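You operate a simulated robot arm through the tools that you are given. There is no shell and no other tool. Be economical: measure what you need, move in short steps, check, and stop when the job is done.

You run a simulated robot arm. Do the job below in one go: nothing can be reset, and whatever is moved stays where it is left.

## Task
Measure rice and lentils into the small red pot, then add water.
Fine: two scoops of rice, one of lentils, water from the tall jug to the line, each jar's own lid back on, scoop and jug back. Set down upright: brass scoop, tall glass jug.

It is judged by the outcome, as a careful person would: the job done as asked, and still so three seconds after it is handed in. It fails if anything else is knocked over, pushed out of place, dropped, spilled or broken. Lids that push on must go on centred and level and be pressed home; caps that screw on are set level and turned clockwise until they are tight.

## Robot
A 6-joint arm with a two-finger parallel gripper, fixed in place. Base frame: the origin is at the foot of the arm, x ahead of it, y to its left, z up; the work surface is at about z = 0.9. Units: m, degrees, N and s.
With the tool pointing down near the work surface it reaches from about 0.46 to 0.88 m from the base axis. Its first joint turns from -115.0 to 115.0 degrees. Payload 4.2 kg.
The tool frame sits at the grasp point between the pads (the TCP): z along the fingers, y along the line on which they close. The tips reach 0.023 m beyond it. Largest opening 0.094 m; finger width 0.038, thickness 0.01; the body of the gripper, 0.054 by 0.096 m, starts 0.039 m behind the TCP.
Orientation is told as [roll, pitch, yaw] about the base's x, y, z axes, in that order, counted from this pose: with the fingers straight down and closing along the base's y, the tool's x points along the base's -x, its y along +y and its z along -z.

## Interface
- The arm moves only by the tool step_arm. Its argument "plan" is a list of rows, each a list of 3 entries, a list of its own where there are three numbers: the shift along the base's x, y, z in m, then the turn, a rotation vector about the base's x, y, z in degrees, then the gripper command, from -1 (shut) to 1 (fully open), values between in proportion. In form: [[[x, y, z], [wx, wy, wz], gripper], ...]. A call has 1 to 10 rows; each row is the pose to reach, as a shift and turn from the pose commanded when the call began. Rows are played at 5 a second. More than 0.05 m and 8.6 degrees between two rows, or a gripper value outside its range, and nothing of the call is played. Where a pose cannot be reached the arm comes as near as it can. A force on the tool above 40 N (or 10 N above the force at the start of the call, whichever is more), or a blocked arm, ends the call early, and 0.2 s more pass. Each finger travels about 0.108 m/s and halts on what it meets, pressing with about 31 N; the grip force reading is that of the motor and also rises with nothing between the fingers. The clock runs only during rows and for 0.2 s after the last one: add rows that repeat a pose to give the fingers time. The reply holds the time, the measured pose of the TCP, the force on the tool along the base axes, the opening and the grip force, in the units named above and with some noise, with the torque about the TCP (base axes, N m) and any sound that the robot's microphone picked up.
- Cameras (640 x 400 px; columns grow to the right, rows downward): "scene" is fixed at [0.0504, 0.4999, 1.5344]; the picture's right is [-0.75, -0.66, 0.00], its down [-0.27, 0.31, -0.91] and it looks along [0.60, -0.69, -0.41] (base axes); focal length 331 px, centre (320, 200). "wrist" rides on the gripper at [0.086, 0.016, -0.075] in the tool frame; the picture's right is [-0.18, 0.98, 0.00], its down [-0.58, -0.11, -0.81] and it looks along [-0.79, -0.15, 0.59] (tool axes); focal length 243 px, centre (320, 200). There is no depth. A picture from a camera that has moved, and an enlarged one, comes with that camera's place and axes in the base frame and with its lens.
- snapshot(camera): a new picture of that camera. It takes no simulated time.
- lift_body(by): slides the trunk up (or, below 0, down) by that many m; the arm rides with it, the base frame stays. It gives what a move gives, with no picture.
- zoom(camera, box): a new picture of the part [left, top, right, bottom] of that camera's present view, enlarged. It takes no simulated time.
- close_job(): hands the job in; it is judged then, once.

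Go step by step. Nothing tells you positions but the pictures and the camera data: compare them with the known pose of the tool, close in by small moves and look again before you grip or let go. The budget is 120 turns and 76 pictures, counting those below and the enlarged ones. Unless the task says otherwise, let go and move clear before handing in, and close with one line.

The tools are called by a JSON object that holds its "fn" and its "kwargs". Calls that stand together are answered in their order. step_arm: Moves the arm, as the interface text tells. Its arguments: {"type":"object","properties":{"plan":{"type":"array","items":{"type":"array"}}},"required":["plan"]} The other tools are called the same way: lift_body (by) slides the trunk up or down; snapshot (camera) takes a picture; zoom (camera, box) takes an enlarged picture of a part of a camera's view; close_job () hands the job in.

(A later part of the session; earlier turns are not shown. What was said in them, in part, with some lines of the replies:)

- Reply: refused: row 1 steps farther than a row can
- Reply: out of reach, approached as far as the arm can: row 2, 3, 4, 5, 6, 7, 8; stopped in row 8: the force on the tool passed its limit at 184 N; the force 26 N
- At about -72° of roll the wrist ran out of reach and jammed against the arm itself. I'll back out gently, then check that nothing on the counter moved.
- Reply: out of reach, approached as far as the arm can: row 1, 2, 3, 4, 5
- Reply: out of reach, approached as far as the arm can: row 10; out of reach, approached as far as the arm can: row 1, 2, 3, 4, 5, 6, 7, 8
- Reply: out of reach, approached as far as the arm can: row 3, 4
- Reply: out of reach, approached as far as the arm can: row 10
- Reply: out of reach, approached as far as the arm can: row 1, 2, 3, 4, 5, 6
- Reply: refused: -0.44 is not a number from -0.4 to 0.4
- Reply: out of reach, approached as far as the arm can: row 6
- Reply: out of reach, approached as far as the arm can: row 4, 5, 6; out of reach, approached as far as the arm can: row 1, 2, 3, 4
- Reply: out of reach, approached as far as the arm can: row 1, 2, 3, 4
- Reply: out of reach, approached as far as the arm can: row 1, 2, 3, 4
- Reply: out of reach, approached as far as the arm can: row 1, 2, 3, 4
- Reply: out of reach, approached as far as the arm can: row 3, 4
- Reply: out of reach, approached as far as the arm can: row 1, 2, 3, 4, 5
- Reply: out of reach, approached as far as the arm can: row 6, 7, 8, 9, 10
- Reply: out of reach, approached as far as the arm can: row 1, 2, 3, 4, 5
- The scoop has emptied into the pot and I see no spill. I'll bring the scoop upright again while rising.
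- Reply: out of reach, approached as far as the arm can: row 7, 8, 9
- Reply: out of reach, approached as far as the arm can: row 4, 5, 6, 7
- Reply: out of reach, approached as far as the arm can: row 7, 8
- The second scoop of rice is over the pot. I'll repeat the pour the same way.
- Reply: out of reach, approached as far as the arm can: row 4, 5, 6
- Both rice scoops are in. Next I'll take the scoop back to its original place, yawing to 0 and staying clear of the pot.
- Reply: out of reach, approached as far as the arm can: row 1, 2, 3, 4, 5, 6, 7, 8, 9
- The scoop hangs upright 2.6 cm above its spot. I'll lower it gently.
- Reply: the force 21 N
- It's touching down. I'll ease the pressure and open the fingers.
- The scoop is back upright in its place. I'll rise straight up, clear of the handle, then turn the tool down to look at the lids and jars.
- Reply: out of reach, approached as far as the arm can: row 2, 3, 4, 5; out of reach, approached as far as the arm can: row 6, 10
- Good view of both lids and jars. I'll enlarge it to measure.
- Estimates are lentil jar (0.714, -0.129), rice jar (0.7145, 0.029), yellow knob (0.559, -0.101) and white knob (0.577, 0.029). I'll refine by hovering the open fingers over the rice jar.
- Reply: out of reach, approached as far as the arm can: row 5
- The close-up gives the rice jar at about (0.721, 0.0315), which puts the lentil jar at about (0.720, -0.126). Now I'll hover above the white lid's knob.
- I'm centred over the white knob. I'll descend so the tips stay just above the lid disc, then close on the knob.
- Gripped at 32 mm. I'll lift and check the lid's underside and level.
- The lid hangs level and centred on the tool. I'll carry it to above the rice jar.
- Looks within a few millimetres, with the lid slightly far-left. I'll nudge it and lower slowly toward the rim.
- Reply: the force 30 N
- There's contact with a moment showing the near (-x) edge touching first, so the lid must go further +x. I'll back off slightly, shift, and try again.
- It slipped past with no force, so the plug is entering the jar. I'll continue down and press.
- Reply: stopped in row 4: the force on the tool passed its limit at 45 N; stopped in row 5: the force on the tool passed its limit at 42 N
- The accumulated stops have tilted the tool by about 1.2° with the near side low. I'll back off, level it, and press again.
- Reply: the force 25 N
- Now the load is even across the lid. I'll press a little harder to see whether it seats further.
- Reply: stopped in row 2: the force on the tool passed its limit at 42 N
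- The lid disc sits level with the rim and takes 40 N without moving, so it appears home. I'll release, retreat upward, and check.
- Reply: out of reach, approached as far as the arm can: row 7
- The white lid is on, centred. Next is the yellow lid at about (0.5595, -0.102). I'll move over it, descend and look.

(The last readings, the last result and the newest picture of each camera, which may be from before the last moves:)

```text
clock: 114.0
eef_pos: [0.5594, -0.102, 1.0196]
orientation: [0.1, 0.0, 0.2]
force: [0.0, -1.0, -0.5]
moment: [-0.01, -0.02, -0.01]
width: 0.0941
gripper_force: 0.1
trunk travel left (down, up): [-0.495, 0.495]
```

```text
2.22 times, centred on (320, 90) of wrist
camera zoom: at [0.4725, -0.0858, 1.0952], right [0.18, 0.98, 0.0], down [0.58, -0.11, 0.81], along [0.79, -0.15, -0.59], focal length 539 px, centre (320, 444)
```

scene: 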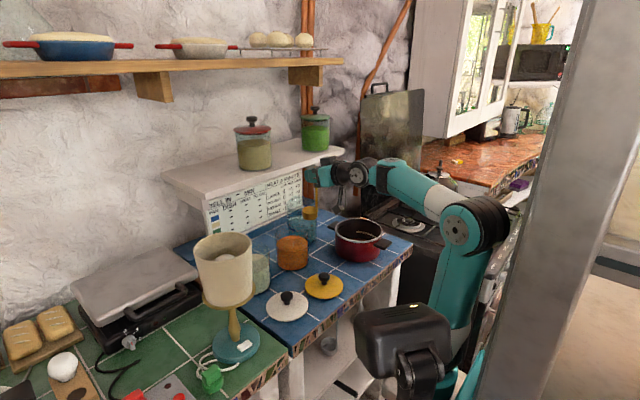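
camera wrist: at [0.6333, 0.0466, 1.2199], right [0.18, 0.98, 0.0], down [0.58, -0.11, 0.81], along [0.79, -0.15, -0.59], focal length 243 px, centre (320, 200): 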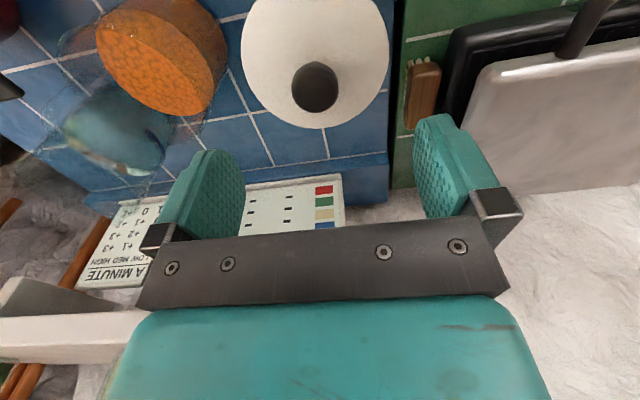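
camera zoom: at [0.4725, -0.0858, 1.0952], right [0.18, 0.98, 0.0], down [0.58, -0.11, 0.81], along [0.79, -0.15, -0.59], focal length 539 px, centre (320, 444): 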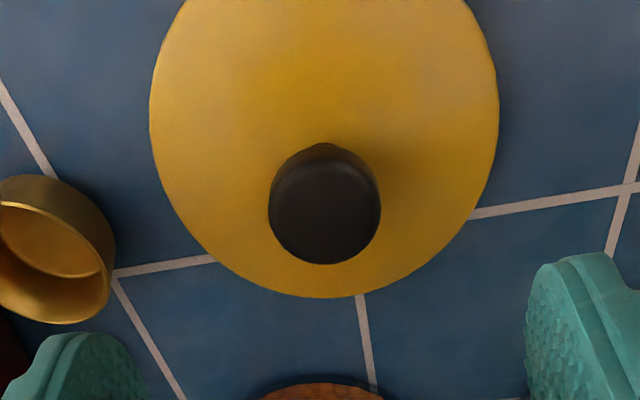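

The knob sits at the same image place as the white one did, so it's aligned. I'll descend and grip.

{"fn": "step_arm", "kwargs": {"plan": [[[0, 0.001, -0.035], [0, 0, 0], 1], [[0, 0.001, -0.065], [0, 0, 0], 1], [[0, 0.001, -0.083], [0, 0, 0], 1], [[0, 0.001, -0.083], [0, 0, 0], 0.2], [[0, 0.001, -0.083], [0, 0, 0], -0.4], [[0, 0.001, -0.083], [0, 0, 0], -1], [[0, 0.001, -0.083], [0, 0, 0], -1], [[0, 0.001, -0.083], [0, 0, 0], -1]]}}

{"fn": "step_arm", "kwargs": {"plan": [[[0, 0, 0.02], [0, 0, 0], -1], [[0, 0, 0.06], [0, 0, 0], -1], [[0, 0, 0.1], [0, 0, 0], -1], [[0, 0, 0.14], [0, 0, 0], -1], [[0, 0, 0.18], [0, 0, 0], -1], [[0, 0, 0.18], [0, 0, 0], -1]]}}

{"fn": "snapshot", "kwargs": {"camera": "wrist"}}

```text
clock: 115.8
eef_pos: [0.5574, -0.1003, 0.9373]
orientation: [0.1, 0.1, 0.2]
force: [-0.2, 0.7, 0.1]
moment: [-0.03, -0.02, -0.02]
width: 0.0327
gripper_force: 31.1
trunk travel left (down, up): [-0.495, 0.495]
```

```text
clock: 117.2
eef_pos: [0.5586, -0.1027, 1.119]
orientation: [0.0, 0.0, 0.3]
force: [-0.4, -0.2, -0.8]
moment: [0.02, -0.01, -0.01]
width: 0.0333
gripper_force: 30.7
trunk travel left (down, up): [-0.495, 0.495]
```

```text
19 pictures are left
camera wrist: at [0.4718, -0.0854, 1.194], right [0.18, 0.98, 0.0], down [0.58, -0.11, 0.81], along [0.79, -0.15, -0.59], focal length 243 px, centre (320, 200)
```

wrist: 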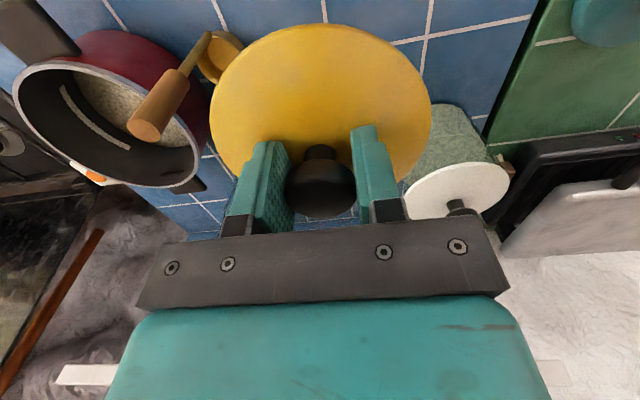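

The yellow lid is held the same way. I'll carry it to above the lentil jar and lower it close to the rim.

{"fn": "step_arm", "kwargs": {"plan": [[[0.036, -0.006, 0.005], [0, 0, -0.2], -1], [[0.072, -0.012, 0.005], [0, 0, -0.2], -1], [[0.108, -0.018, 0.0], [0, 0, -0.2], -1], [[0.144, -0.023, -0.01], [0, 0, -0.2], -1], [[0.162, -0.0255, -0.03], [0, 0, -0.2], -1], [[0.162, -0.0255, -0.048], [0, 0, -0.2], -1], [[0.162, -0.0255, -0.05], [0, 0, -0.2], -1]]}}

{"fn": "zoom", "kwargs": {"camera": "scene", "box": [245, 200, 325, 280]}}

```text
clock: 118.8
eef_pos: [0.7209, -0.1263, 1.0677]
orientation: [0.1, 0.0, 0.0]
force: [0.3, -1.0, -0.8]
moment: [0.0, 0.0, -0.01]
width: 0.0328
gripper_force: 31.3
trunk travel left (down, up): [-0.495, 0.495]
```

```text
5.00 times, centred on (285, 240) of scene
camera zoom: at [0.0504, 0.4999, 1.5344], right [-0.75, -0.66, 0.0], down [-0.27, 0.31, -0.91], along [0.6, -0.69, -0.41], focal length 1654 px, centre (495, 0)
```

zoom: 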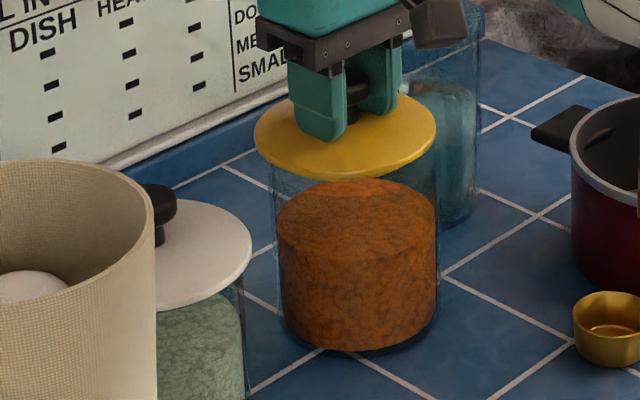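

In the image the lid is about 5 mm left of the jar. I'll shift (-0.002, -0.005) and lower to feel for contact.

{"fn": "step_arm", "kwargs": {"plan": [[[-0.002, -0.005, 0], [0, 0, 0], -1], [[-0.002, -0.005, -0.004], [0, 0, 0], -1], [[-0.002, -0.005, -0.008], [0, 0, 0], -1], [[-0.002, -0.005, -0.011], [0, 0, 0], -1]]}}

```text
clock: 119.8
eef_pos: [0.718, -0.1321, 1.0573]
orientation: [0.0, -0.1, 0.1]
force: [0.6, -0.5, -1.1]
moment: [0.01, 0.04, 0.02]
width: 0.0328
gripper_force: 30.6
trunk travel left (down, up): [-0.495, 0.495]
```

{"fn": "step_arm", "kwargs": {"plan": [[[0, 0, -0.0015], [0, 0, 0], -1], [[0, 0, -0.003], [0, 0, 0], -1], [[0, 0, -0.0045], [0, 0, 0], -1]]}}

```text
clock: 120.6
eef_pos: [0.7188, -0.1311, 1.0518]
orientation: [0.2, 0.1, -0.1]
force: [-0.2, 0.6, -1.3]
moment: [0.0, -0.01, -0.02]
width: 0.0329
gripper_force: 30.9
trunk travel left (down, up): [-0.495, 0.495]
```

No contact at the entry height, so the plug is inside. I'll continue down and press.

{"fn": "step_arm", "kwargs": {"plan": [[[0, 0, -0.0015], [0, 0, 0], -1], [[0, 0, -0.003], [0, 0, 0], -1], [[0, 0, -0.0045], [0, 0, 0], -1]]}}

```text
clock: 121.4
eef_pos: [0.7187, -0.131, 1.0483]
orientation: [0.0, -0.1, -0.1]
force: [3.0, -0.1, 12.3]
moment: [-0.01, 0.48, 0.01]
width: 0.0329
gripper_force: 31.2
trunk travel left (down, up): [-0.495, 0.495]
```

{"fn": "step_arm", "kwargs": {"plan": [[[0, 0, -0.001], [0, 0, 0], -1], [[0, 0, -0.002], [0, 0, 0], -1], [[0, 0, -0.003], [0, 0, 0], -1]]}}

```text
clock: 122.2
eef_pos: [0.7179, -0.1319, 1.0492]
orientation: [0.0, -0.6, 0.0]
force: [-1.1, 0.6, 13.7]
moment: [-0.01, 0.77, -0.08]
width: 0.0328
gripper_force: 30.6
trunk travel left (down, up): [-0.495, 0.495]
stopped in row 3: the force on the tool passed its limit at 42 N (the readings are from after the stop); the commanded pose is now the measured one
```

It's at the seated height (same offset as the white lid). I'll level the tool and press once more evenly.

{"fn": "step_arm", "kwargs": {"plan": [[[0.001, 0, 0.002], [0, 0.6, 0], -1], [[0.001, 0, 0.001], [0, 0.8, 0], -1], [[0.001, 0, -0.001], [0, 0.8, 0], -1], [[0.001, 0, -0.0025], [0, 0.8, 0], -1]]}}

```text
clock: 123.2
eef_pos: [0.7204, -0.1315, 1.0489]
orientation: [0.0, -0.2, -0.1]
force: [5.2, -1.5, 38.8]
moment: [-0.04, -0.07, 0.12]
width: 0.0328
gripper_force: 31.1
trunk travel left (down, up): [-0.495, 0.495]
```

That's 39 N evenly pressed at the seated height. I'll release, rise and check both lids.

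{"fn": "step_arm", "kwargs": {"plan": [[[0, 0, 0.0015], [0, 0, 0], -1], [[0, 0, 0.002], [0, 0, 0], -0.4], [[0, 0, 0.002], [0, 0, 0], 0.3], [[0, 0, 0.002], [0, 0, 0], 1], [[0, 0, 0.002], [0, 0, 0], 1], [[0, 0, 0.04], [0, 0, 0], 1], [[-0.03, 0, 0.08], [0, 0, 0], 1], [[-0.07, 0, 0.1], [0, 0, 0], 1], [[-0.115, 0, 0.11], [0, 0, 0], 1]]}}

{"fn": "zoom", "kwargs": {"camera": "scene", "box": [225, 180, 385, 290]}}

{"fn": "snapshot", "kwargs": {"camera": "wrist"}}

```text
clock: 125.2
eef_pos: [0.6053, -0.1329, 1.155]
orientation: [0.0, 0.5, -0.1]
force: [0.5, 0.5, -1.4]
moment: [0.02, 0.05, -0.01]
width: 0.0939
gripper_force: 0.1
trunk travel left (down, up): [-0.495, 0.495]
```

```text
3.64 times, centred on (305, 235) of scene
camera zoom: at [0.0504, 0.4999, 1.5344], right [-0.75, -0.66, 0.0], down [-0.27, 0.31, -0.91], along [0.6, -0.69, -0.41], focal length 1203 px, centre (374, 73)
```

zoom: 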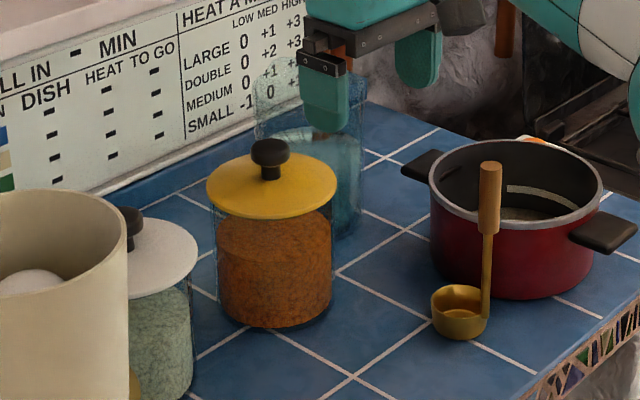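

```text
16 pictures are left
camera wrist: at [0.5196, -0.1156, 1.2314], right [0.19, 0.98, 0.0], down [0.59, -0.11, 0.8], along [0.79, -0.15, -0.6], focal length 243 px, centre (320, 200)
```

wrist: 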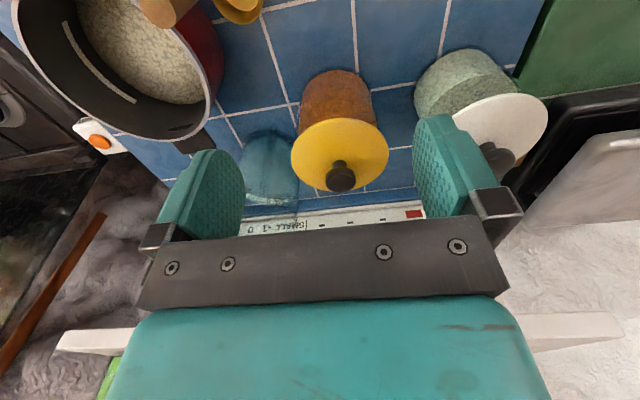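

Both lids sit centred and level. For the jug, I'll grip its rim wall on the near-right side, with one finger inside. First a close look to locate the rim precisely.

{"fn": "step_arm", "kwargs": {"plan": [[[0.02, -0.035, 0.02], [0, -0.5, 0], 1], [[0.04, -0.07, 0.03], [0, -0.5, 0], 1], [[0.06, -0.105, 0.03], [0, -0.5, 0], 1], [[0.085, -0.135, 0.03], [0, -0.5, 0], 1]]}}

{"fn": "zoom", "kwargs": {"camera": "wrist", "box": [220, 10, 420, 180]}}

```text
clock: 125.8
eef_pos: [0.6433, -0.1953, 1.1847]
orientation: [-0.2, -1.6, -1.2]
force: [12.6, -0.5, -19.1]
moment: [-0.42, -0.71, -0.24]
width: 0.0942
gripper_force: 0.1
trunk travel left (down, up): [-0.495, 0.495]
stopped in row 2: the force on the tool passed its limit at 132 N (the readings are from after the stop); the commanded pose is now the measured one
```

```text
2.35 times, centred on (320, 95) of wrist
camera zoom: at [0.5555, -0.1751, 1.2569], right [0.2, 0.98, 0.0], down [0.56, -0.12, 0.82], along [0.81, -0.17, -0.57], focal length 571 px, centre (320, 447)
```

zoom: 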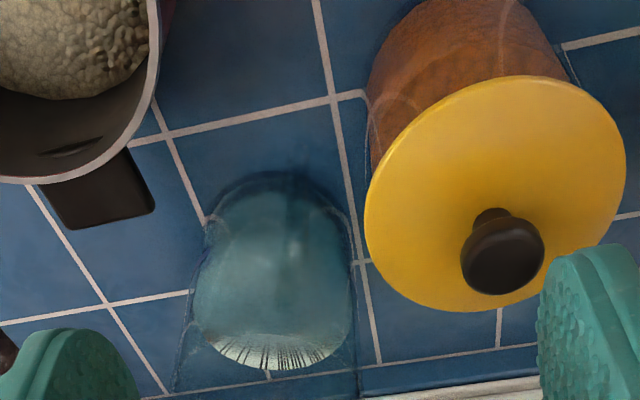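

Something pushed the hand down from above, probably contact with its own forearm when folded. I'll look before moving.

{"fn": "snapshot", "kwargs": {"camera": "scene"}}

```text
14 pictures are left
```

scene: 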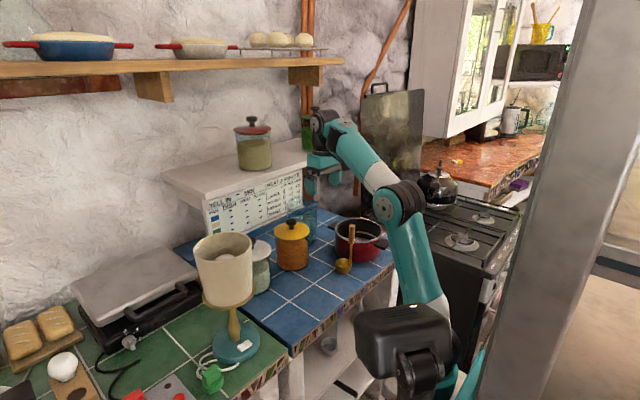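

The low trunk makes the forearm pass close to the wrist camera when the tool points down high up. I'll ease down, then raise the trunk for a more open arm posture.

{"fn": "step_arm", "kwargs": {"plan": [[[0.005, 0.005, -0.02], [0, 0, 0], 1], [[0.01, 0.01, -0.035], [0.2, 1.6, 1.2], 1], [[0.01, 0.01, -0.035], [0.2, 1.6, 1.2], 1]]}}

{"fn": "lift_body", "kwargs": {"by": 0.2}}

```text
clock: 126.6
eef_pos: [0.6536, -0.1853, 1.1479]
orientation: [-0.1, 0.3, 0.1]
force: [0.2, 0.6, 1.0]
moment: [0.0, 0.01, -0.01]
width: 0.0943
gripper_force: 0.1
trunk travel left (down, up): [-0.495, 0.495]
```

```text
clock: 128.8
eef_pos: [0.6536, -0.1844, 1.3487]
orientation: [-0.1, 0.3, 0.0]
force: [-0.3, 0.9, 0.3]
moment: [-0.04, 0.01, -0.01]
width: 0.0938
gripper_force: 0.0
trunk travel left (down, up): [-0.695, 0.295]
```

Triangulating again puts the jug's centre at about (0.797, -0.256) with R≈0.051. I'll hover with yaw -45° over the near-right rim wall at (0.762, -0.291).

{"fn": "step_arm", "kwargs": {"plan": [[[0.018, -0.018, -0.025], [0, 0, -7.5], 1], [[0.036, -0.036, -0.05], [0, 0, -15], 1], [[0.054, -0.054, -0.075], [0, 0, -22.5], 1], [[0.072, -0.072, -0.1], [0, 0, -30], 1], [[0.09, -0.09, -0.125], [0, 0, -37.5], 1], [[0.108, -0.107, -0.15], [0, 0, -45], 1], [[0.108, -0.107, -0.19], [0, 0, -45], 1], [[0.108, -0.107, -0.215], [0, 0, -45], 1], [[0.108, -0.107, -0.215], [0, 0, -45], 1]]}}

{"fn": "snapshot", "kwargs": {"camera": "wrist"}}

{"fn": "zoom", "kwargs": {"camera": "scene", "box": [260, 150, 360, 250]}}

```text
clock: 130.1
eef_pos: [0.7503, -0.2804, 1.2136]
orientation: [0.1, 0.9, -40.9]
force: [-17.3, 6.3, 5.6]
moment: [0.22, 0.01, 0.83]
width: 0.0909
gripper_force: 0.1
trunk travel left (down, up): [-0.695, 0.295]
stopped in row 6: the force on the tool passed its limit at 57 N (the readings are from after the stop); the commanded pose is now the measured one
```

```text
13 pictures are left
camera wrist: at [0.6962, -0.212, 1.29], right [0.78, 0.62, 0.0], down [0.38, -0.47, 0.8], along [0.5, -0.62, -0.6], focal length 243 px, centre (320, 200)
```

wrist: 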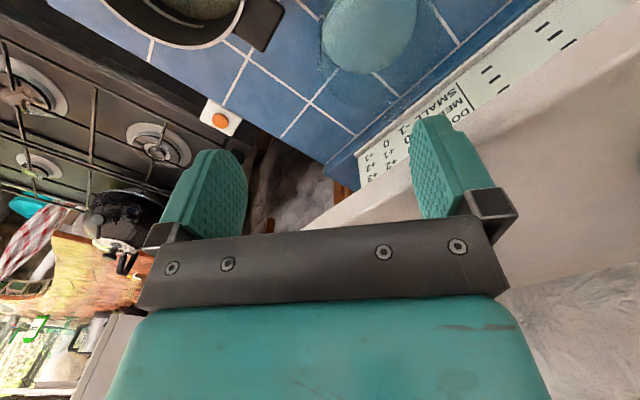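

```text
4.00 times, centred on (310, 200) of scene
camera zoom: at [0.0504, 0.4999, 1.5344], right [-0.75, -0.66, 0.0], down [-0.27, 0.31, -0.91], along [0.6, -0.69, -0.41], focal length 1323 px, centre (360, 200)
```

zoom: 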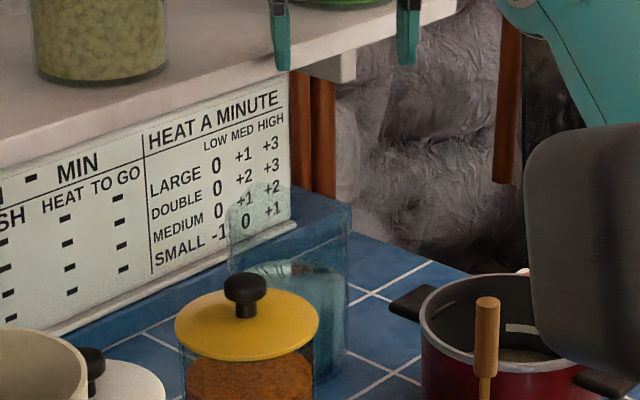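

The shelf front is actually at x≈0.80, z≈1.2, and a finger brushed it; nothing else moved. I'll back off and go for the jug's near wall at x≈0.748 with yaw -90 and the fingers half open, staying in front of the shelf.

{"fn": "step_arm", "kwargs": {"plan": [[[-0.03, 0, 0], [0, 0, 0], 0.2], [[-0.055, 0.0, 0], [0, -0.9, -6], 0.1], [[-0.055, 0.005, 0], [0, -0.9, -13], 0.1], [[-0.055, 0.01, 0], [0, -0.9, -20], 0.1], [[-0.055, 0.015, -0.01], [0, -0.9, -27], 0.1], [[-0.055, 0.02, -0.02], [0, -0.9, -34], 0.1], [[-0.04, 0.0245, -0.04], [0, -0.9, -41], 0.1], [[-0.025, 0.0245, -0.06], [0, -0.9, -49], 0.1], [[-0.01, 0.0245, -0.08], [0, -0.9, -49], 0.1], [[-0.003, 0.0245, -0.09], [0, -0.9, -49], 0.1]]}}

{"fn": "snapshot", "kwargs": {"camera": "wrist"}}

```text
clock: 132.2
eef_pos: [0.7534, -0.2624, 1.1475]
orientation: [1.3, 0.6, -90.2]
force: [-66.9, 11.8, 4.6]
moment: [-0.12, -2.97, 1.93]
width: 0.0516
gripper_force: 0.0
out of reach, approached as far as the arm can: row 5, 6, 7, 8, 9, 10
trunk travel left (down, up): [-0.695, 0.295]
stopped in row 10: the force on the tool passed its limit at 68 N (the readings are from after the stop); the commanded pose is now the measured one
```

```text
11 pictures are left
camera wrist: at [0.7679, -0.1759, 1.2242], right [0.98, -0.19, 0.02], down [-0.13, -0.59, 0.8], along [-0.14, -0.79, -0.6], focal length 243 px, centre (320, 200)
```

wrist: 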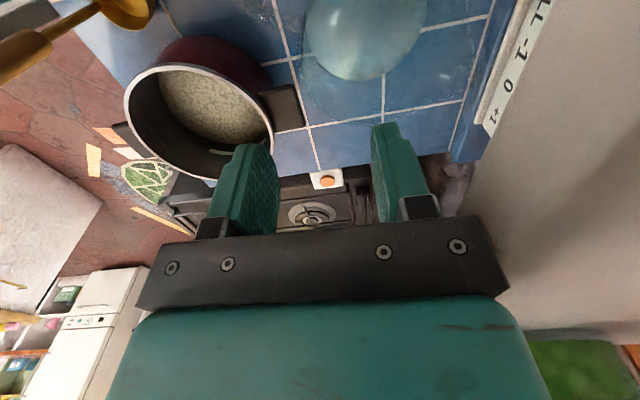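

The hand body touches the shelf there too. A better plan is to grip the jug's -y wall with yaw 0 and the hand leaning back 25°, which keeps it clear of the shelf. I'll retreat and turn back.

{"fn": "step_arm", "kwargs": {"plan": [[[-0.03, 0, 0], [0, 0, 0], 0.1], [[-0.06, 0, 0], [0, 0, 8], 0.1], [[-0.07, 0, 0], [0, 0, 16], 0.1], [[-0.07, -0.005, 0], [0, 0, 24.5], 0.1], [[-0.07, -0.01, 0], [0, 0, 33], 0.1], [[-0.07, -0.015, 0], [0, 0, 41.5], 0.1], [[-0.07, -0.02, 0], [0, 0, 50], 0.1], [[-0.07, -0.03, 0], [0, 0, 58.5], 0.1], [[-0.07, -0.04, 0], [0, 0, 67], 0.1], [[-0.07, -0.045, 0], [0, 0, 75], 0.1]]}}

{"fn": "step_arm", "kwargs": {"plan": [[[0, 0, 0], [0, 0, 7.5], 0.1], [[0, 0, 0], [0, 0, 15], 0.1], [[0, 0, 0], [0, 0, 15], 0.1]]}}

```text
clock: 134.4
eef_pos: [0.7133, -0.3191, 1.1639]
orientation: [1.2, 0.6, -15.0]
force: [-0.3, 0.3, 0.9]
moment: [0.05, -0.01, 0.02]
width: 0.0517
gripper_force: 0.1
out of reach, approached as far as the arm can: row 1, 2, 3, 4, 5, 6, 7, 8, 9, 10
trunk travel left (down, up): [-0.695, 0.295]
```

```text
clock: 135.2
eef_pos: [0.7126, -0.3194, 1.1636]
orientation: [1.1, 0.5, 0.0]
force: [0.4, 0.0, -0.6]
moment: [0.0, -0.02, 0.01]
width: 0.0515
gripper_force: 0.0
trunk travel left (down, up): [-0.695, 0.295]
```

Yaw is back to 0. I'll pitch -30°, come in low under the shelf edge and stop just above the rim over the -y wall at (0.797, -0.306).

{"fn": "step_arm", "kwargs": {"plan": [[[0, 0, 0], [-1, -7.5, 0], 0.1], [[0, 0.0, -0.01], [-1, -15, 0], 0.1], [[0, 0.005, -0.02], [-1, -22.5, 0], 0.1], [[0, 0.008, -0.04], [-1, -30, 0], 0.1], [[0.02, 0.01, -0.065], [-1, -30.5, 0], 0.1], [[0.045, 0.013, -0.068], [-1, -30.5, 0], 0.1], [[0.07, 0.013, -0.068], [-1, -30.5, 0], 0.1]]}}

{"fn": "snapshot", "kwargs": {"camera": "wrist"}}

```text
clock: 136.1
eef_pos: [0.7788, -0.35, 1.1797]
orientation: [0.5, -21.2, -0.2]
force: [-30.4, 4.7, 1.0]
moment: [0.36, 0.05, 1.2]
width: 0.054
gripper_force: 2.2
out of reach, approached as far as the arm can: row 1, 2, 3, 4
trunk travel left (down, up): [-0.695, 0.295]
stopped in row 4: the force on the tool passed its limit at 307 N (the readings are from after the stop); the commanded pose is now the measured one
```

```text
10 pictures are left
camera wrist: at [0.6713, -0.333, 1.2194], right [0.17, 0.98, 0.07], down [0.25, -0.12, 0.96], along [0.95, -0.15, -0.27], focal length 243 px, centre (320, 200)
```

wrist: 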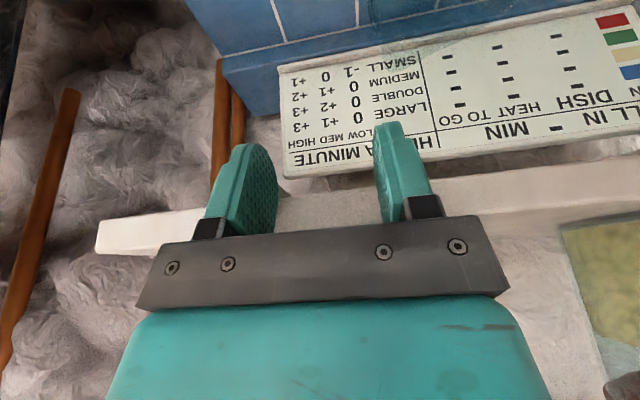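

An out-of-reach drift pushed the fingers into the fixed shelf edge. The lower trunk setting (-0.33) behaved much better, so I'll back away, rise, and return the trunk to it.

{"fn": "step_arm", "kwargs": {"plan": [[[-0.03, 0, 0], [0, 0, 0], 0.1], [[-0.055, 0, 0.02], [0, 0, 0], 0.1], [[-0.06, 0, 0.06], [0, 0, 0], 0.1], [[-0.07, 0, 0.1], [0, 0, 0], 0.1], [[-0.08, 0.0, 0.14], [0, 0, 0], 0.1], [[-0.09, 0.0, 0.18], [0, 0, 0], 0.1]]}}

{"fn": "snapshot", "kwargs": {"camera": "scene"}}

```text
clock: 137.4
eef_pos: [0.6923, -0.3484, 1.3586]
orientation: [0.5, -21.1, -0.1]
force: [0.7, 0.2, -1.6]
moment: [0.05, 0.04, 0.03]
width: 0.0517
gripper_force: 0.1
out of reach, approached as far as the arm can: row 1, 2, 3
trunk travel left (down, up): [-0.695, 0.295]
```

```text
9 pictures are left
```

scene: 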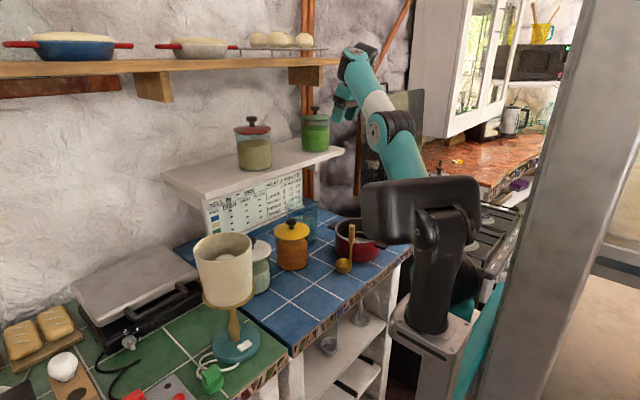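

Everything is intact. I'll lower the trunk 0.2 m, then carefully set the pitch at a safe distance from the shelf.

{"fn": "lift_body", "kwargs": {"by": -0.2}}

{"fn": "step_arm", "kwargs": {"plan": [[[0, 0.01, -0.02], [-0.5, -4, 0], 0.1], [[0, 0.025, -0.04], [-0.5, -9, 0], 0.1], [[0, 0.042, -0.06], [-0.5, -9, 0], 0.1]]}}

```text
clock: 139.6
eef_pos: [0.6914, -0.3492, 1.158]
orientation: [0.6, -21.1, -0.2]
force: [0.3, -0.2, 0.2]
moment: [-0.02, -0.03, -0.02]
width: 0.0516
gripper_force: 0.1
trunk travel left (down, up): [-0.495, 0.495]
```

```text
clock: 140.4
eef_pos: [0.7236, -0.3256, 1.1312]
orientation: [0.0, -30.1, 0.1]
force: [0.2, -0.3, 0.1]
moment: [-0.01, -0.01, 0.02]
width: 0.0516
gripper_force: 0.1
out of reach, approached as far as the arm can: row 2, 3
trunk travel left (down, up): [-0.495, 0.495]
```

The reach limits depend on the hand's yaw relative to the arm, so I should keep the yaw radial. With the trunk back near its start height, I'll test in the air whether the hand can roll away from the pot far enough for the jug pour.

{"fn": "lift_body", "kwargs": {"by": 0.32}}

{"fn": "step_arm", "kwargs": {"plan": [[[-0.02, -0.008, -0.02], [0, 0, -4], 0.1], [[-0.04, -0.016, -0.05], [0, 0, -8], 0.1], [[-0.06, -0.025, -0.08], [0, 0, -12], 0.1], [[-0.08, -0.035, -0.11], [0, 0, -16], 0.1], [[-0.1, -0.045, -0.14], [0, 0, -20], 0.1], [[-0.12, -0.055, -0.17], [0, 0, -24], 0.1], [[-0.14, -0.065, -0.2], [0, 0, -28], 0.1], [[-0.155, -0.075, -0.23], [0, 0, -28], 0.1], [[-0.165, -0.075, -0.26], [0, 0, -28], 0.1]]}}

{"fn": "step_arm", "kwargs": {"plan": [[[0, 0, 0], [-7, 3.7, 0], 0.1], [[0, 0, 0], [-14, 7.5, 0], 0.1], [[0, 0, 0], [-21, 11.2, 0], 0.1], [[0, 0, 0], [-28, 14.9, 0], 0.1], [[0, 0, 0], [-35, 18.6, 0], 0.1], [[0, 0, 0], [-42, 22.4, 0], 0.1], [[0, 0, 0], [-49, 26.1, 0], 0.1], [[0, 0, 0], [-56, 29.8, 0], 0.1]]}}

```text
clock: 143.6
eef_pos: [0.7246, -0.3234, 1.4504]
orientation: [0.0, -30.0, 0.1]
force: [0.0, -0.3, 0.9]
moment: [-0.04, 0.01, -0.02]
width: 0.0516
gripper_force: 0.2
trunk travel left (down, up): [-0.815, 0.175]
```

```text
clock: 145.6
eef_pos: [0.7035, -0.4697, 1.3716]
orientation: [-0.1, -29.5, -27.9]
force: [-0.2, 0.9, 0.3]
moment: [0.0, -0.02, 0.0]
width: 0.0517
gripper_force: 0.0
out of reach, approached as far as the arm can: row 1, 2, 3, 4, 5, 6, 7, 8, 9
trunk travel left (down, up): [-0.815, 0.175]
```

```text
clock: 147.4
eef_pos: [0.7451, -0.4678, 1.3965]
orientation: [-66.1, -12.1, -2.1]
force: [0.2, 0.2, -0.9]
moment: [0.0, 0.0, 0.0]
width: 0.0516
gripper_force: 0.1
out of reach, approached as far as the arm can: row 1, 2, 3, 4, 5, 6, 7, 8
trunk travel left (down, up): [-0.815, 0.175]
```

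The arm refuses places it could reach earlier, so it may be in a different elbow posture. I'll look at it.

{"fn": "snapshot", "kwargs": {"camera": "scene"}}

```text
8 pictures are left
```

scene: 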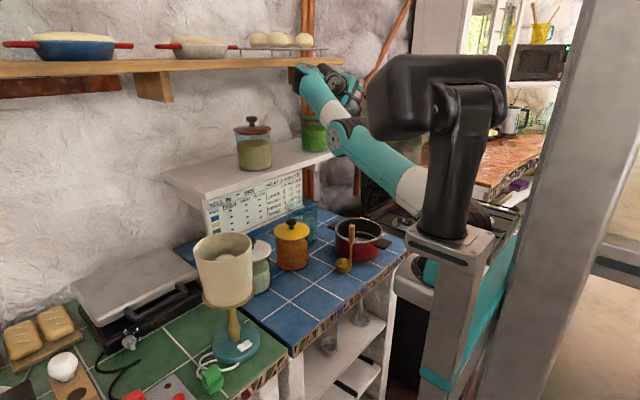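

It isn't flipped, just badly oriented. I'll return to the known-good tool-down posture near the start pose and work from there.

{"fn": "step_arm", "kwargs": {"plan": [[[0, 0, 0], [7, -3.7, 0], 0.1], [[0, 0, 0], [14, -7.5, 0], 0.1], [[0, 0, 0], [21, -11.2, 0], 0.1], [[0, 0, 0], [28, -14.9, 0], 0.1], [[0, 0, 0], [35, -18.6, 0], 0.1], [[0, 0, 0], [42, -22.4, 0], 0.1], [[0, 0, 0], [49, -26.1, 0], 0.1], [[-0.02, 0.02, 0], [56, -29.8, 0], 0.1]]}}

{"fn": "step_arm", "kwargs": {"plan": [[[-0.01, 0.02, 0], [3.3, 6.2, 0], 0.1], [[-0.02, 0.04, 0], [6.6, 12.4, 0], 0.1], [[-0.03, 0.06, 0], [9.9, 18.6, 0], 0.1], [[-0.04, 0.08, 0], [13.2, 24.8, 0], 0.1], [[-0.05, 0.1, 0], [14, 26.4, 0], 0.1], [[-0.06, 0.12, 0], [14, 26.4, 0], 0.1], [[-0.07, 0.14, 0], [14, 26.4, 0], 0.1]]}}

```text
clock: 149.2
eef_pos: [0.7249, -0.449, 1.3972]
orientation: [0.1, -30.0, -28.1]
force: [0.4, 0.4, -0.9]
moment: [0.01, -0.01, 0.0]
width: 0.0516
gripper_force: 0.2
trunk travel left (down, up): [-0.815, 0.175]
```

```text
clock: 150.8
eef_pos: [0.6531, -0.3074, 1.3983]
orientation: [0.1, 0.0, -27.9]
force: [0.0, -0.4, -0.5]
moment: [0.01, 0.02, 0.0]
width: 0.0517
gripper_force: 0.2
trunk travel left (down, up): [-0.815, 0.175]
```

Good. Now I'll test the pour roll with the tool starting vertical and yaw radial.

{"fn": "step_arm", "kwargs": {"plan": [[[-0.02, -0.02, -0.035], [0, 0, 0], 0.1], [[-0.04, -0.04, -0.07], [0, 0, 0], 0.1], [[-0.06, -0.06, -0.105], [0, 0, 0], 0.1], [[-0.08, -0.08, -0.14], [0, 0, 0], 0.1], [[-0.08, -0.08, -0.18], [0, 0, 0], 0.1]]}}

{"fn": "step_arm", "kwargs": {"plan": [[[0, 0, 0], [-7, 3.7, 0], 0.1], [[0, 0, 0], [-14, 7.5, 0], 0.1], [[0, 0, 0], [-21, 11.2, 0], 0.1], [[0, 0, 0], [-28, 14.9, 0], 0.1], [[0, 0, 0], [-35, 18.6, 0], 0.1], [[0, 0, 0], [-42, 22.4, 0], 0.1], [[0, 0, 0], [-49, 26.1, 0], 0.1], [[0, 0, 0], [-56, 29.8, 0], 0.1], [[0, 0, 0], [-63, 33.5, 0], 0.1], [[0, 0, 0], [-70, 37.2, 0], 0.1]]}}

```text
clock: 152.0
eef_pos: [0.5739, -0.3874, 1.2151]
orientation: [0.1, -0.4, -27.9]
force: [-0.2, -0.1, 0.1]
moment: [-0.01, -0.02, 0.01]
width: 0.0515
gripper_force: 0.0
trunk travel left (down, up): [-0.815, 0.175]
```

```text
clock: 154.2
eef_pos: [0.5342, -0.4051, 1.1898]
orientation: [-77.2, -0.3, -26.6]
force: [-0.1, -0.3, -0.2]
moment: [-0.02, 0.02, 0.02]
width: 0.0517
gripper_force: 0.0
out of reach, approached as far as the arm can: row 9, 10
trunk travel left (down, up): [-0.815, 0.175]
```

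Rolling to about 65–75° works there. I'll roll back, then approach the jug with yaw -28°, leaning back 28° to stay clear of the shelf.

{"fn": "step_arm", "kwargs": {"plan": [[[0, 0, 0.01], [7, -3.7, 0], 0.1], [[0.01, 0, 0.02], [14, -7.5, 0], 0.1], [[0.02, 0, 0.03], [21, -11.2, 0], 0.1], [[0.03, 0, 0.04], [28, -14.9, 0], 0.1], [[0.04, 0.01, 0.04], [35, -18.6, 0], 0.1], [[0.05, 0.02, 0.04], [42, -22.4, 0], 0.1], [[0.06, 0.03, 0.04], [49, -26.1, 0], 0.1], [[0.07, 0.04, 0.04], [56, -29.8, 0], 0.1], [[0.08, 0.05, 0.04], [63, -33.5, 0], 0.1], [[0.09, 0.07, 0.04], [68, -36.2, 0], 0.1]]}}

{"fn": "step_arm", "kwargs": {"plan": [[[0.015, 0.015, 0], [-3.3, -6.2, 0], 0.1], [[0.03, 0.03, -0.02], [-6.6, -12.4, 0], 0.1], [[0.045, 0.045, -0.04], [-9.9, -18.6, 0], 0.1], [[0.06, 0.06, -0.06], [-13.1, -24.7, 0], 0.1], [[0.07, 0.077, -0.08], [-13.1, -24.7, 0], 0.1], [[0.07, 0.077, -0.1], [-13.1, -24.7, 0], 0.1]]}}

```text
clock: 156.4
eef_pos: [0.6252, -0.3355, 1.228]
orientation: [-2.2, -0.1, -28.1]
force: [-0.3, 0.4, -0.7]
moment: [0.0, 0.02, -0.02]
width: 0.0516
gripper_force: 0.0
trunk travel left (down, up): [-0.815, 0.175]
```

```text
clock: 157.8
eef_pos: [0.6936, -0.258, 1.1291]
orientation: [-2.2, -28.2, -28.0]
force: [-0.7, 0.2, -0.5]
moment: [0.0, -0.02, 0.0]
width: 0.0517
gripper_force: 0.1
trunk travel left (down, up): [-0.815, 0.175]
```

No reach trouble. Now I'll go forward under the shelf edge to hover above the rim wall, then check.

{"fn": "step_arm", "kwargs": {"plan": [[[0.02, -0.0105, -0.02], [1.7, -0.9, 1], 0.1], [[0.045, -0.024, -0.037], [1.7, -0.9, 1], 0.1], [[0.065, -0.034, -0.037], [1.7, -0.9, 1], 0.1], [[0.08, -0.042, -0.037], [1.7, -0.9, 1], 0.1]]}}

{"fn": "snapshot", "kwargs": {"camera": "wrist"}}

{"fn": "zoom", "kwargs": {"camera": "scene", "box": [260, 180, 360, 250]}}

```text
clock: 158.8
eef_pos: [0.7759, -0.3011, 1.0922]
orientation: [0.0, -28.2, -28.0]
force: [0.6, -1.1, 0.6]
moment: [-0.02, -0.01, -0.01]
width: 0.0516
gripper_force: 0.1
trunk travel left (down, up): [-0.815, 0.175]
```

```text
7 pictures are left
camera wrist: at [0.6852, -0.2335, 1.117], right [0.61, 0.79, 0.09], down [0.07, -0.16, 0.99], along [0.79, -0.59, -0.15], focal length 243 px, centre (320, 200)
```

wrist: 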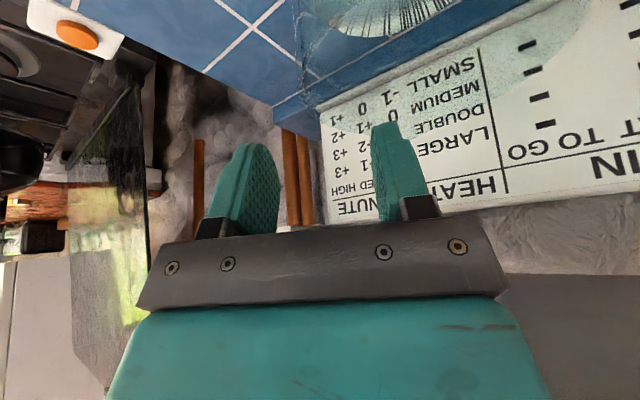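

```text
5.71 times, centred on (310, 215) of scene
camera zoom: at [0.0504, 0.4999, 1.5344], right [-0.75, -0.66, 0.0], down [-0.27, 0.31, -0.91], along [0.6, -0.69, -0.41], focal length 1890 px, centre (377, 114)
```

zoom: 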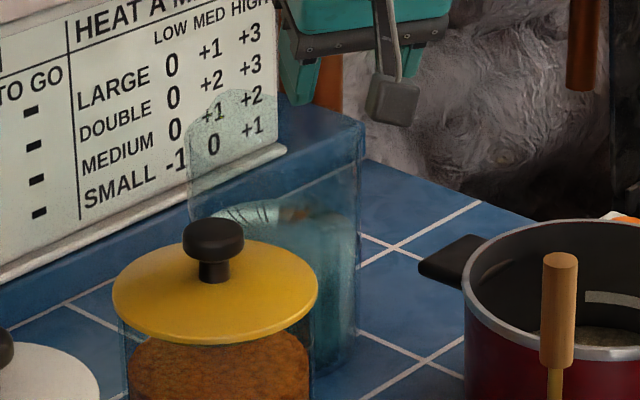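

The predicted rim edges match the image exactly, so the jug position is right and the wall is centred between the fingers. I'll lower straight down over the wall.

{"fn": "step_arm", "kwargs": {"plan": [[[-0.001, 0, -0.015], [0, 0, 0], 0.1], [[-0.001, 0, -0.03], [0, 0, 0], 0.1], [[-0.001, 0, -0.045], [0, 0, 0], 0.1], [[-0.001, 0, -0.057], [0, 0, 0], 0.1]]}}

```text
clock: 159.8
eef_pos: [0.7735, -0.3004, 1.0345]
orientation: [-0.2, -28.1, -28.0]
force: [0.2, -0.4, 0.6]
moment: [-0.04, 0.0, 0.02]
width: 0.0515
gripper_force: 0.0
trunk travel left (down, up): [-0.815, 0.175]
```

No contact on the way down. I'll close slowly on the wall.

{"fn": "step_arm", "kwargs": {"plan": [[[0, 0, 0], [0, 0, 0], -0.2], [[0, 0, 0], [0, 0, 0], -0.4], [[0, 0, 0], [0, 0, 0], -0.6], [[0, 0, 0], [0, 0, 0], -0.75], [[0, 0, 0], [0, 0, 0], -1], [[0, 0, 0], [0, 0, 0], -1], [[0, 0, 0], [0, 0, 0], -1]]}}

{"fn": "zoom", "kwargs": {"camera": "scene", "box": [260, 180, 360, 250]}}

```text
clock: 161.4
eef_pos: [0.7741, -0.3001, 1.0347]
orientation: [-0.1, -28.0, -27.9]
force: [-2.8, 3.9, 0.7]
moment: [0.68, -0.24, 0.37]
width: 0.0148
gripper_force: 30.9
trunk travel left (down, up): [-0.815, 0.175]
```

```text
5.71 times, centred on (310, 215) of scene
camera zoom: at [0.0504, 0.4999, 1.5344], right [-0.75, -0.66, 0.0], down [-0.27, 0.31, -0.91], along [0.6, -0.69, -0.41], focal length 1890 px, centre (377, 114)
```

zoom: 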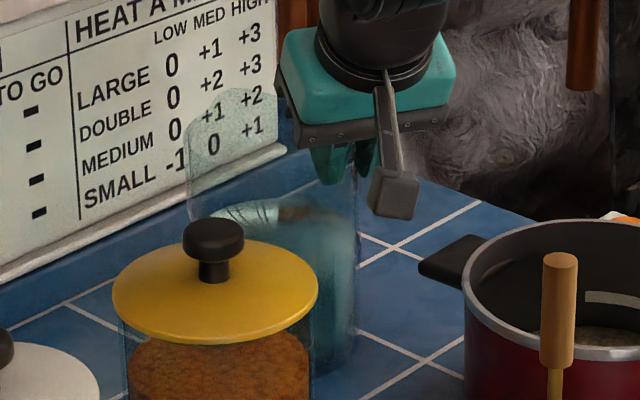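

The wall is gripped. I'll lift 2 cm and draw the jug out from under the shelf.

{"fn": "step_arm", "kwargs": {"plan": [[[0, 0, 0.007], [0, 0, 0], -1], [[0, 0, 0.015], [0, 0, 0], -1], [[0, 0, 0.025], [0, 0, 0], -1], [[0, 0, 0.03], [0, 0, 0], -1]]}}

{"fn": "zoom", "kwargs": {"camera": "scene", "box": [250, 170, 370, 260]}}

```text
clock: 162.4
eef_pos: [0.7749, -0.3011, 1.0636]
orientation: [-0.2, -28.0, -28.0]
force: [-0.4, -0.3, -8.9]
moment: [-0.4, 0.16, 0.01]
width: 0.0146
gripper_force: 31.4
trunk travel left (down, up): [-0.815, 0.175]
```

```text
4.44 times, centred on (310, 215) of scene
camera zoom: at [0.0504, 0.4999, 1.5344], right [-0.75, -0.66, 0.0], down [-0.27, 0.31, -0.91], along [0.6, -0.69, -0.41], focal length 1470 px, centre (364, 133)
```

zoom: 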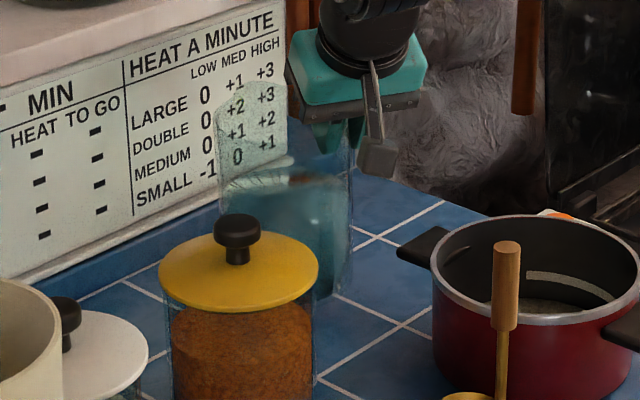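

The jug is lifted upright, total load about 0.85 kg. I'll draw it back, raise it and carry it to the far (-y) side of the pot.

{"fn": "step_arm", "kwargs": {"plan": [[[-0.035, -0.005, 0.01], [0, 0, 0], -1], [[-0.07, -0.01, 0.02], [0, 0, 0], -1], [[-0.1, -0.015, 0.045], [0, 0, 0], -1], [[-0.12, -0.025, 0.085], [0, 0, 0], -1], [[-0.135, -0.04, 0.12], [0, 0, 0], -1], [[-0.155, -0.06, 0.135], [0, 0, 0], -1], [[-0.175, -0.085, 0.135], [0, 0, 0], -1], [[-0.2, -0.11, 0.135], [0, 0, 0], -1], [[-0.22, -0.13, 0.13], [0, 0, 0], -1], [[-0.24, -0.145, 0.125], [0, 0, 0], -1]]}}

```text
clock: 164.6
eef_pos: [0.5346, -0.4473, 1.188]
orientation: [-0.1, -28.1, -28.0]
force: [0.9, 0.2, -8.6]
moment: [-0.4, 0.14, 0.02]
width: 0.0145
gripper_force: 30.9
trunk travel left (down, up): [-0.815, 0.175]
```

No reach trouble so far. I'll start tilting toward the pot, up to 48°, which is below the expected pouring angle.

{"fn": "step_arm", "kwargs": {"plan": [[[0.0015, 0.004, -0.006], [-7.06, 3.75, 0], -1], [[0.003, 0.009, -0.012], [-14.1, 7.5, 0], -1], [[0.005, 0.014, -0.02], [-21.2, 11.3, 0], -1], [[0.0065, 0.02, -0.029], [-28.3, 15, 0], -1], [[0.0085, 0.026, -0.038], [-35.3, 18.8, 0], -1], [[0.0115, 0.033, -0.054], [-42.4, 22.5, 0], -1], [[0.0115, 0.033, -0.054], [-42.4, 22.5, 0], -1]]}}

{"fn": "zoom", "kwargs": {"camera": "scene", "box": [280, 160, 440, 280]}}

```text
clock: 166.2
eef_pos: [0.5459, -0.4124, 1.1339]
orientation: [-51.6, -18.4, -6.3]
force: [-0.8, 0.3, -8.9]
moment: [0.15, -0.15, 0.01]
width: 0.0143
gripper_force: 30.8
trunk travel left (down, up): [-0.815, 0.175]
```

```text
3.33 times, centred on (360, 220) of scene
camera zoom: at [0.0504, 0.4999, 1.5344], right [-0.75, -0.66, 0.0], down [-0.27, 0.31, -0.91], along [0.6, -0.69, -0.41], focal length 1103 px, centre (187, 133)
```

zoom: 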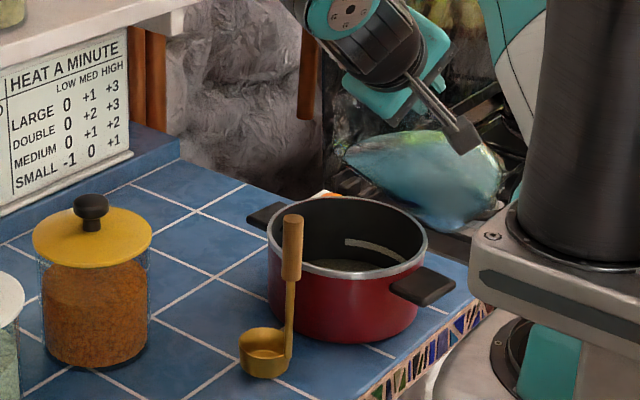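

The lip is over the pot and nothing is pouring yet. I'll continue in small tilt steps, using the measured weight to track the flow.

{"fn": "step_arm", "kwargs": {"plan": [[[0.003, 0.003, -0.004], [-3.53, 1.88, 0], -1], [[0.005, 0.006, -0.006], [-7.06, 3.75, 0], -1], [[0.0065, 0.009, -0.006], [-8.83, 4.69, 0], -1], [[0.0065, 0.009, -0.006], [-8.83, 4.69, 0], -1], [[0.0065, 0.009, -0.006], [-8.83, 4.69, 0], -1], [[0.0065, 0.009, -0.006], [-8.83, 4.69, 0], -1]]}}

```text
clock: 167.6
eef_pos: [0.5531, -0.404, 1.1296]
orientation: [-61.2, -14.4, -3.6]
force: [-0.8, -0.7, -6.8]
moment: [0.27, -0.21, 0.03]
width: 0.0143
gripper_force: 30.6
trunk travel left (down, up): [-0.815, 0.175]
```

The load dropped by about 2 N, so water is flowing. I'll check the pot.

{"fn": "zoom", "kwargs": {"camera": "scene", "box": [320, 190, 400, 250]}}

```text
6.67 times, centred on (360, 220) of scene
camera zoom: at [0.0504, 0.4999, 1.5344], right [-0.75, -0.66, 0.0], down [-0.27, 0.31, -0.91], along [0.6, -0.69, -0.41], focal length 2205 px, centre (53, 67)
```

zoom: 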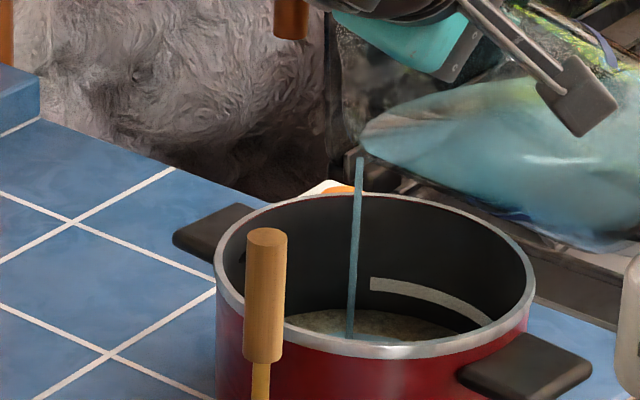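

The stream falls well inside the pot and the level is about 1.3 cm below the line. I'll tilt a few more degrees and watch the weight.

{"fn": "step_arm", "kwargs": {"plan": [[[0.0015, 0.0025, 0], [-1.77, 0.94, 0], -1], [[0.003, 0.005, 0], [-3.53, 1.88, 0], -1], [[0.003, 0.005, 0], [-3.53, 1.88, 0], -1], [[0.003, 0.005, 0], [-3.53, 1.88, 0], -1], [[0.003, 0.005, 0], [-3.53, 1.88, 0], -1], [[0.003, 0.005, 0], [-3.53, 1.88, 0], -1]]}}

```text
clock: 169.0
eef_pos: [0.5554, -0.3996, 1.1287]
orientation: [-65.0, -12.7, -2.7]
force: [0.6, -0.1, -6.1]
moment: [0.26, -0.19, -0.01]
width: 0.0146
gripper_force: 31.3
trunk travel left (down, up): [-0.815, 0.175]
```

{"fn": "step_arm", "kwargs": {"plan": [[[0.001, 0.001, 0], [-1.77, 0.94, 0], -1], [[0.001, 0.002, 0], [-1.77, 0.94, 0], -1], [[0.001, 0.002, 0], [-1.77, 0.94, 0], -1], [[0.001, 0.002, 0], [-1.77, 0.94, 0], -1], [[0.001, 0.002, 0], [-1.77, 0.94, 0], -1]]}}

```text
clock: 170.2
eef_pos: [0.5577, -0.3958, 1.1279]
orientation: [-66.8, -11.9, -2.3]
force: [-0.6, -0.4, -6.0]
moment: [0.27, -0.14, 0.01]
width: 0.0143
gripper_force: 30.5
trunk travel left (down, up): [-0.815, 0.175]
```

{"fn": "step_arm", "kwargs": {"plan": [[[0.001, 0.001, 0], [-1.77, 0.94, 0], -1], [[0.0015, 0.003, 0], [-2.65, 1.41, 0], -1], [[0.0015, 0.003, 0], [-2.65, 1.41, 0], -1], [[0.0015, 0.003, 0], [-2.65, 1.41, 0], -1], [[0.0015, 0.003, 0], [-2.65, 1.41, 0], -1], [[0.0015, 0.003, 0], [-2.65, 1.41, 0], -1]]}}

{"fn": "zoom", "kwargs": {"camera": "scene", "box": [320, 190, 400, 250]}}

```text
clock: 171.6
eef_pos: [0.5582, -0.3939, 1.1289]
orientation: [-69.5, -10.7, -1.8]
force: [0.4, -0.7, -5.8]
moment: [0.22, -0.19, -0.04]
width: 0.0143
gripper_force: 31.1
trunk travel left (down, up): [-0.815, 0.175]
```

```text
6.67 times, centred on (360, 220) of scene
camera zoom: at [0.0504, 0.4999, 1.5344], right [-0.75, -0.66, 0.0], down [-0.27, 0.31, -0.91], along [0.6, -0.69, -0.41], focal length 2205 px, centre (53, 67)
```

zoom: 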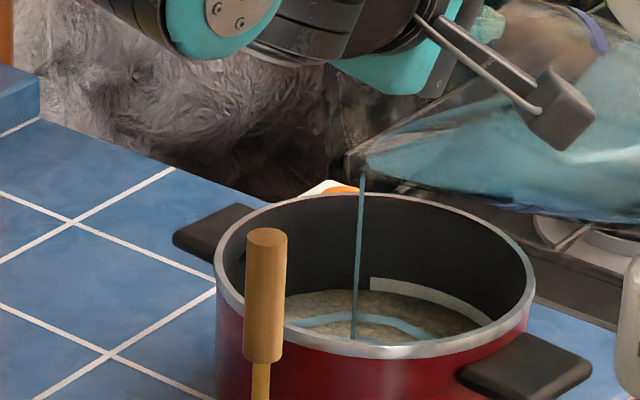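

The water has just reached the lower edge of the line and is still trickling. I'll hold very briefly, then tilt back upright along the same path.

{"fn": "step_arm", "kwargs": {"plan": [[[0, 0, 0], [0, 0, 0], -1], [[0, 0, 0], [0, 0, 0], -1], [[-0.005, -0.0085, 0.0], [7.06, -3.75, 0], -1], [[-0.0105, -0.016, 0.004], [14.1, -7.5, 0], -1], [[-0.014, -0.024, 0.016], [21.2, -11.3, 0], -1], [[-0.016, -0.032, 0.03], [28.3, -15, 0], -1], [[-0.018, -0.038, 0.04], [35.3, -18.8, 0], -1], [[-0.02, -0.043, 0.048], [42.4, -22.5, 0], -1], [[-0.022, -0.048, 0.054], [49.4, -26.3, 0], -1], [[-0.024, -0.053, 0.059], [56.5, -30, 0], -1]]}}

{"fn": "step_arm", "kwargs": {"plan": [[[0.0, 0.0, 0.002], [2.6, -1.4, 0], -1], [[0.02, 0.015, 0.008], [2.6, -1.4, 0], -1], [[0.04, 0.035, 0.01], [2.6, -1.4, 0], -1], [[0.065, 0.06, 0.01], [2.6, -1.4, 0], -1], [[0.085, 0.085, 0.01], [2.6, -1.4, 0], -1], [[0.105, 0.107, 0.0], [2.6, -1.4, 0], -1], [[0.12, 0.122, -0.035], [2.6, -1.4, 0], -1], [[0.14, 0.132, -0.075], [2.6, -1.4, 0], -1], [[0.17, 0.137, -0.105], [2.6, -1.4, 0], -1]]}}

```text
clock: 173.8
eef_pos: [0.5337, -0.4481, 1.1879]
orientation: [-3.4, -28.0, -26.4]
force: [0.8, 1.4, -6.5]
moment: [-0.25, 0.08, -0.03]
width: 0.0143
gripper_force: 31.2
trunk travel left (down, up): [-0.815, 0.175]
```

```text
clock: 175.8
eef_pos: [0.7029, -0.3089, 1.0839]
orientation: [-0.3, -28.2, -28.0]
force: [-0.3, 0.4, -4.3]
moment: [-0.24, 0.08, 0.04]
width: 0.0142
gripper_force: 30.5
trunk travel left (down, up): [-0.815, 0.175]
```

The jug is upright again, and I'm moving it back toward its place. Now under the shelf edge and down to just above the counter.

{"fn": "step_arm", "kwargs": {"plan": [[[0.035, 0.004, -0.01], [0.2, 0, 0], -1], [[0.071, 0.0085, -0.018], [0.2, 0, 0], -1], [[0.071, 0.0085, -0.03], [0.2, 0, 0], -1], [[0.071, 0.0085, -0.042], [0.2, 0, 0], -1], [[0.071, 0.0085, -0.047], [0.2, 0, 0], -1], [[0.071, 0.0085, -0.049], [0.2, 0, 0], -1]]}}

```text
clock: 177.2
eef_pos: [0.7753, -0.3032, 1.0366]
orientation: [-0.1, -28.3, -28.1]
force: [-3.4, -3.3, 12.7]
moment: [0.78, 0.42, 0.34]
width: 0.0144
gripper_force: 31.4
trunk travel left (down, up): [-0.815, 0.175]
```

It's on the counter. I'll ease off slightly and open the fingers slowly, only partway.

{"fn": "step_arm", "kwargs": {"plan": [[[0, 0, 0.0005], [0, 0, 0], -0.85], [[0, 0, 0.0005], [0, 0, 0], -0.6], [[0, 0, 0.0005], [0, 0, 0], -0.3], [[0, 0, 0.0005], [0, 0, 0], 0], [[0, 0, 0.0005], [0, 0, 0], 0.1], [[0, 0, 0.0005], [0, 0, 0], 0.1]]}}

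```text
clock: 178.6
eef_pos: [0.7748, -0.3005, 1.0346]
orientation: [0.1, -28.0, -27.9]
force: [0.7, -1.4, -0.1]
moment: [0.01, -0.03, -0.02]
width: 0.0515
gripper_force: 0.2
trunk travel left (down, up): [-0.815, 0.175]
```

Released cleanly. I'll go straight up over the rim, back away from the shelf, then take my last look.

{"fn": "step_arm", "kwargs": {"plan": [[[0, 0, 0.02], [0, 0, 0], 0.1], [[0, 0, 0.04], [0, 0, 0], 0.1], [[0, 0, 0.059], [0, 0, 0], 0.1], [[-0.03, 0.012, 0.061], [0, 0, 0], 0.1], [[-0.06, 0.025, 0.07], [0, 0, 0], 0.1], [[-0.085, 0.035, 0.1], [0, 0, 0], 0.1], [[-0.1, 0.035, 0.14], [0, 0, 0], 0.1], [[-0.11, 0.02, 0.18], [0, 0, 0], 0.1], [[-0.11, 0.0, 0.22], [0, 0, 0], 0.1]]}}

{"fn": "zoom", "kwargs": {"camera": "scene", "box": [230, 175, 410, 285]}}

```text
clock: 180.6
eef_pos: [0.6642, -0.3008, 1.2549]
orientation: [0.0, -28.0, -28.1]
force: [0.3, -0.6, 0.5]
moment: [0.03, 0.02, -0.02]
width: 0.0519
gripper_force: 0.0
trunk travel left (down, up): [-0.815, 0.175]
```

```text
3.56 times, centred on (320, 230) of scene
camera zoom: at [0.0504, 0.4999, 1.5344], right [-0.75, -0.66, 0.0], down [-0.27, 0.31, -0.91], along [0.6, -0.69, -0.41], focal length 1176 px, centre (320, 93)
```

zoom: 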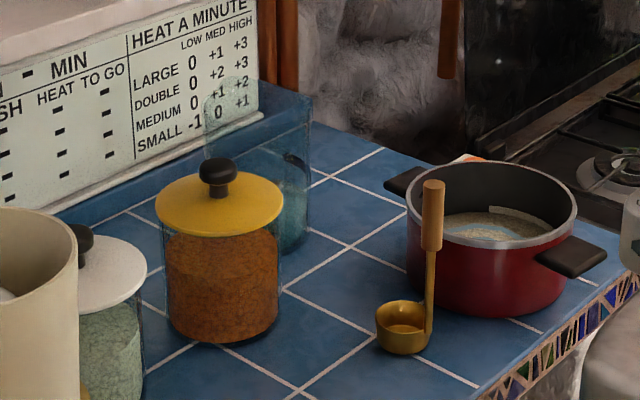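

The pot holds the grains with water at the line, both lids are on, and the scoop and jug are upright in their places with the hand clear. Handing in.

{"fn": "close_job", "kwargs": {}}

```text
The job is handed in.
```

I handed the job in: two scoops of rice, one of lentils and water up to the line are in the red pot, both jar lids are pressed on, and the scoop and jug are upright back in their places; along the way the hand pushed hard against the fixed shelf edge a few times, but the pictures show nothing moved or spilled.
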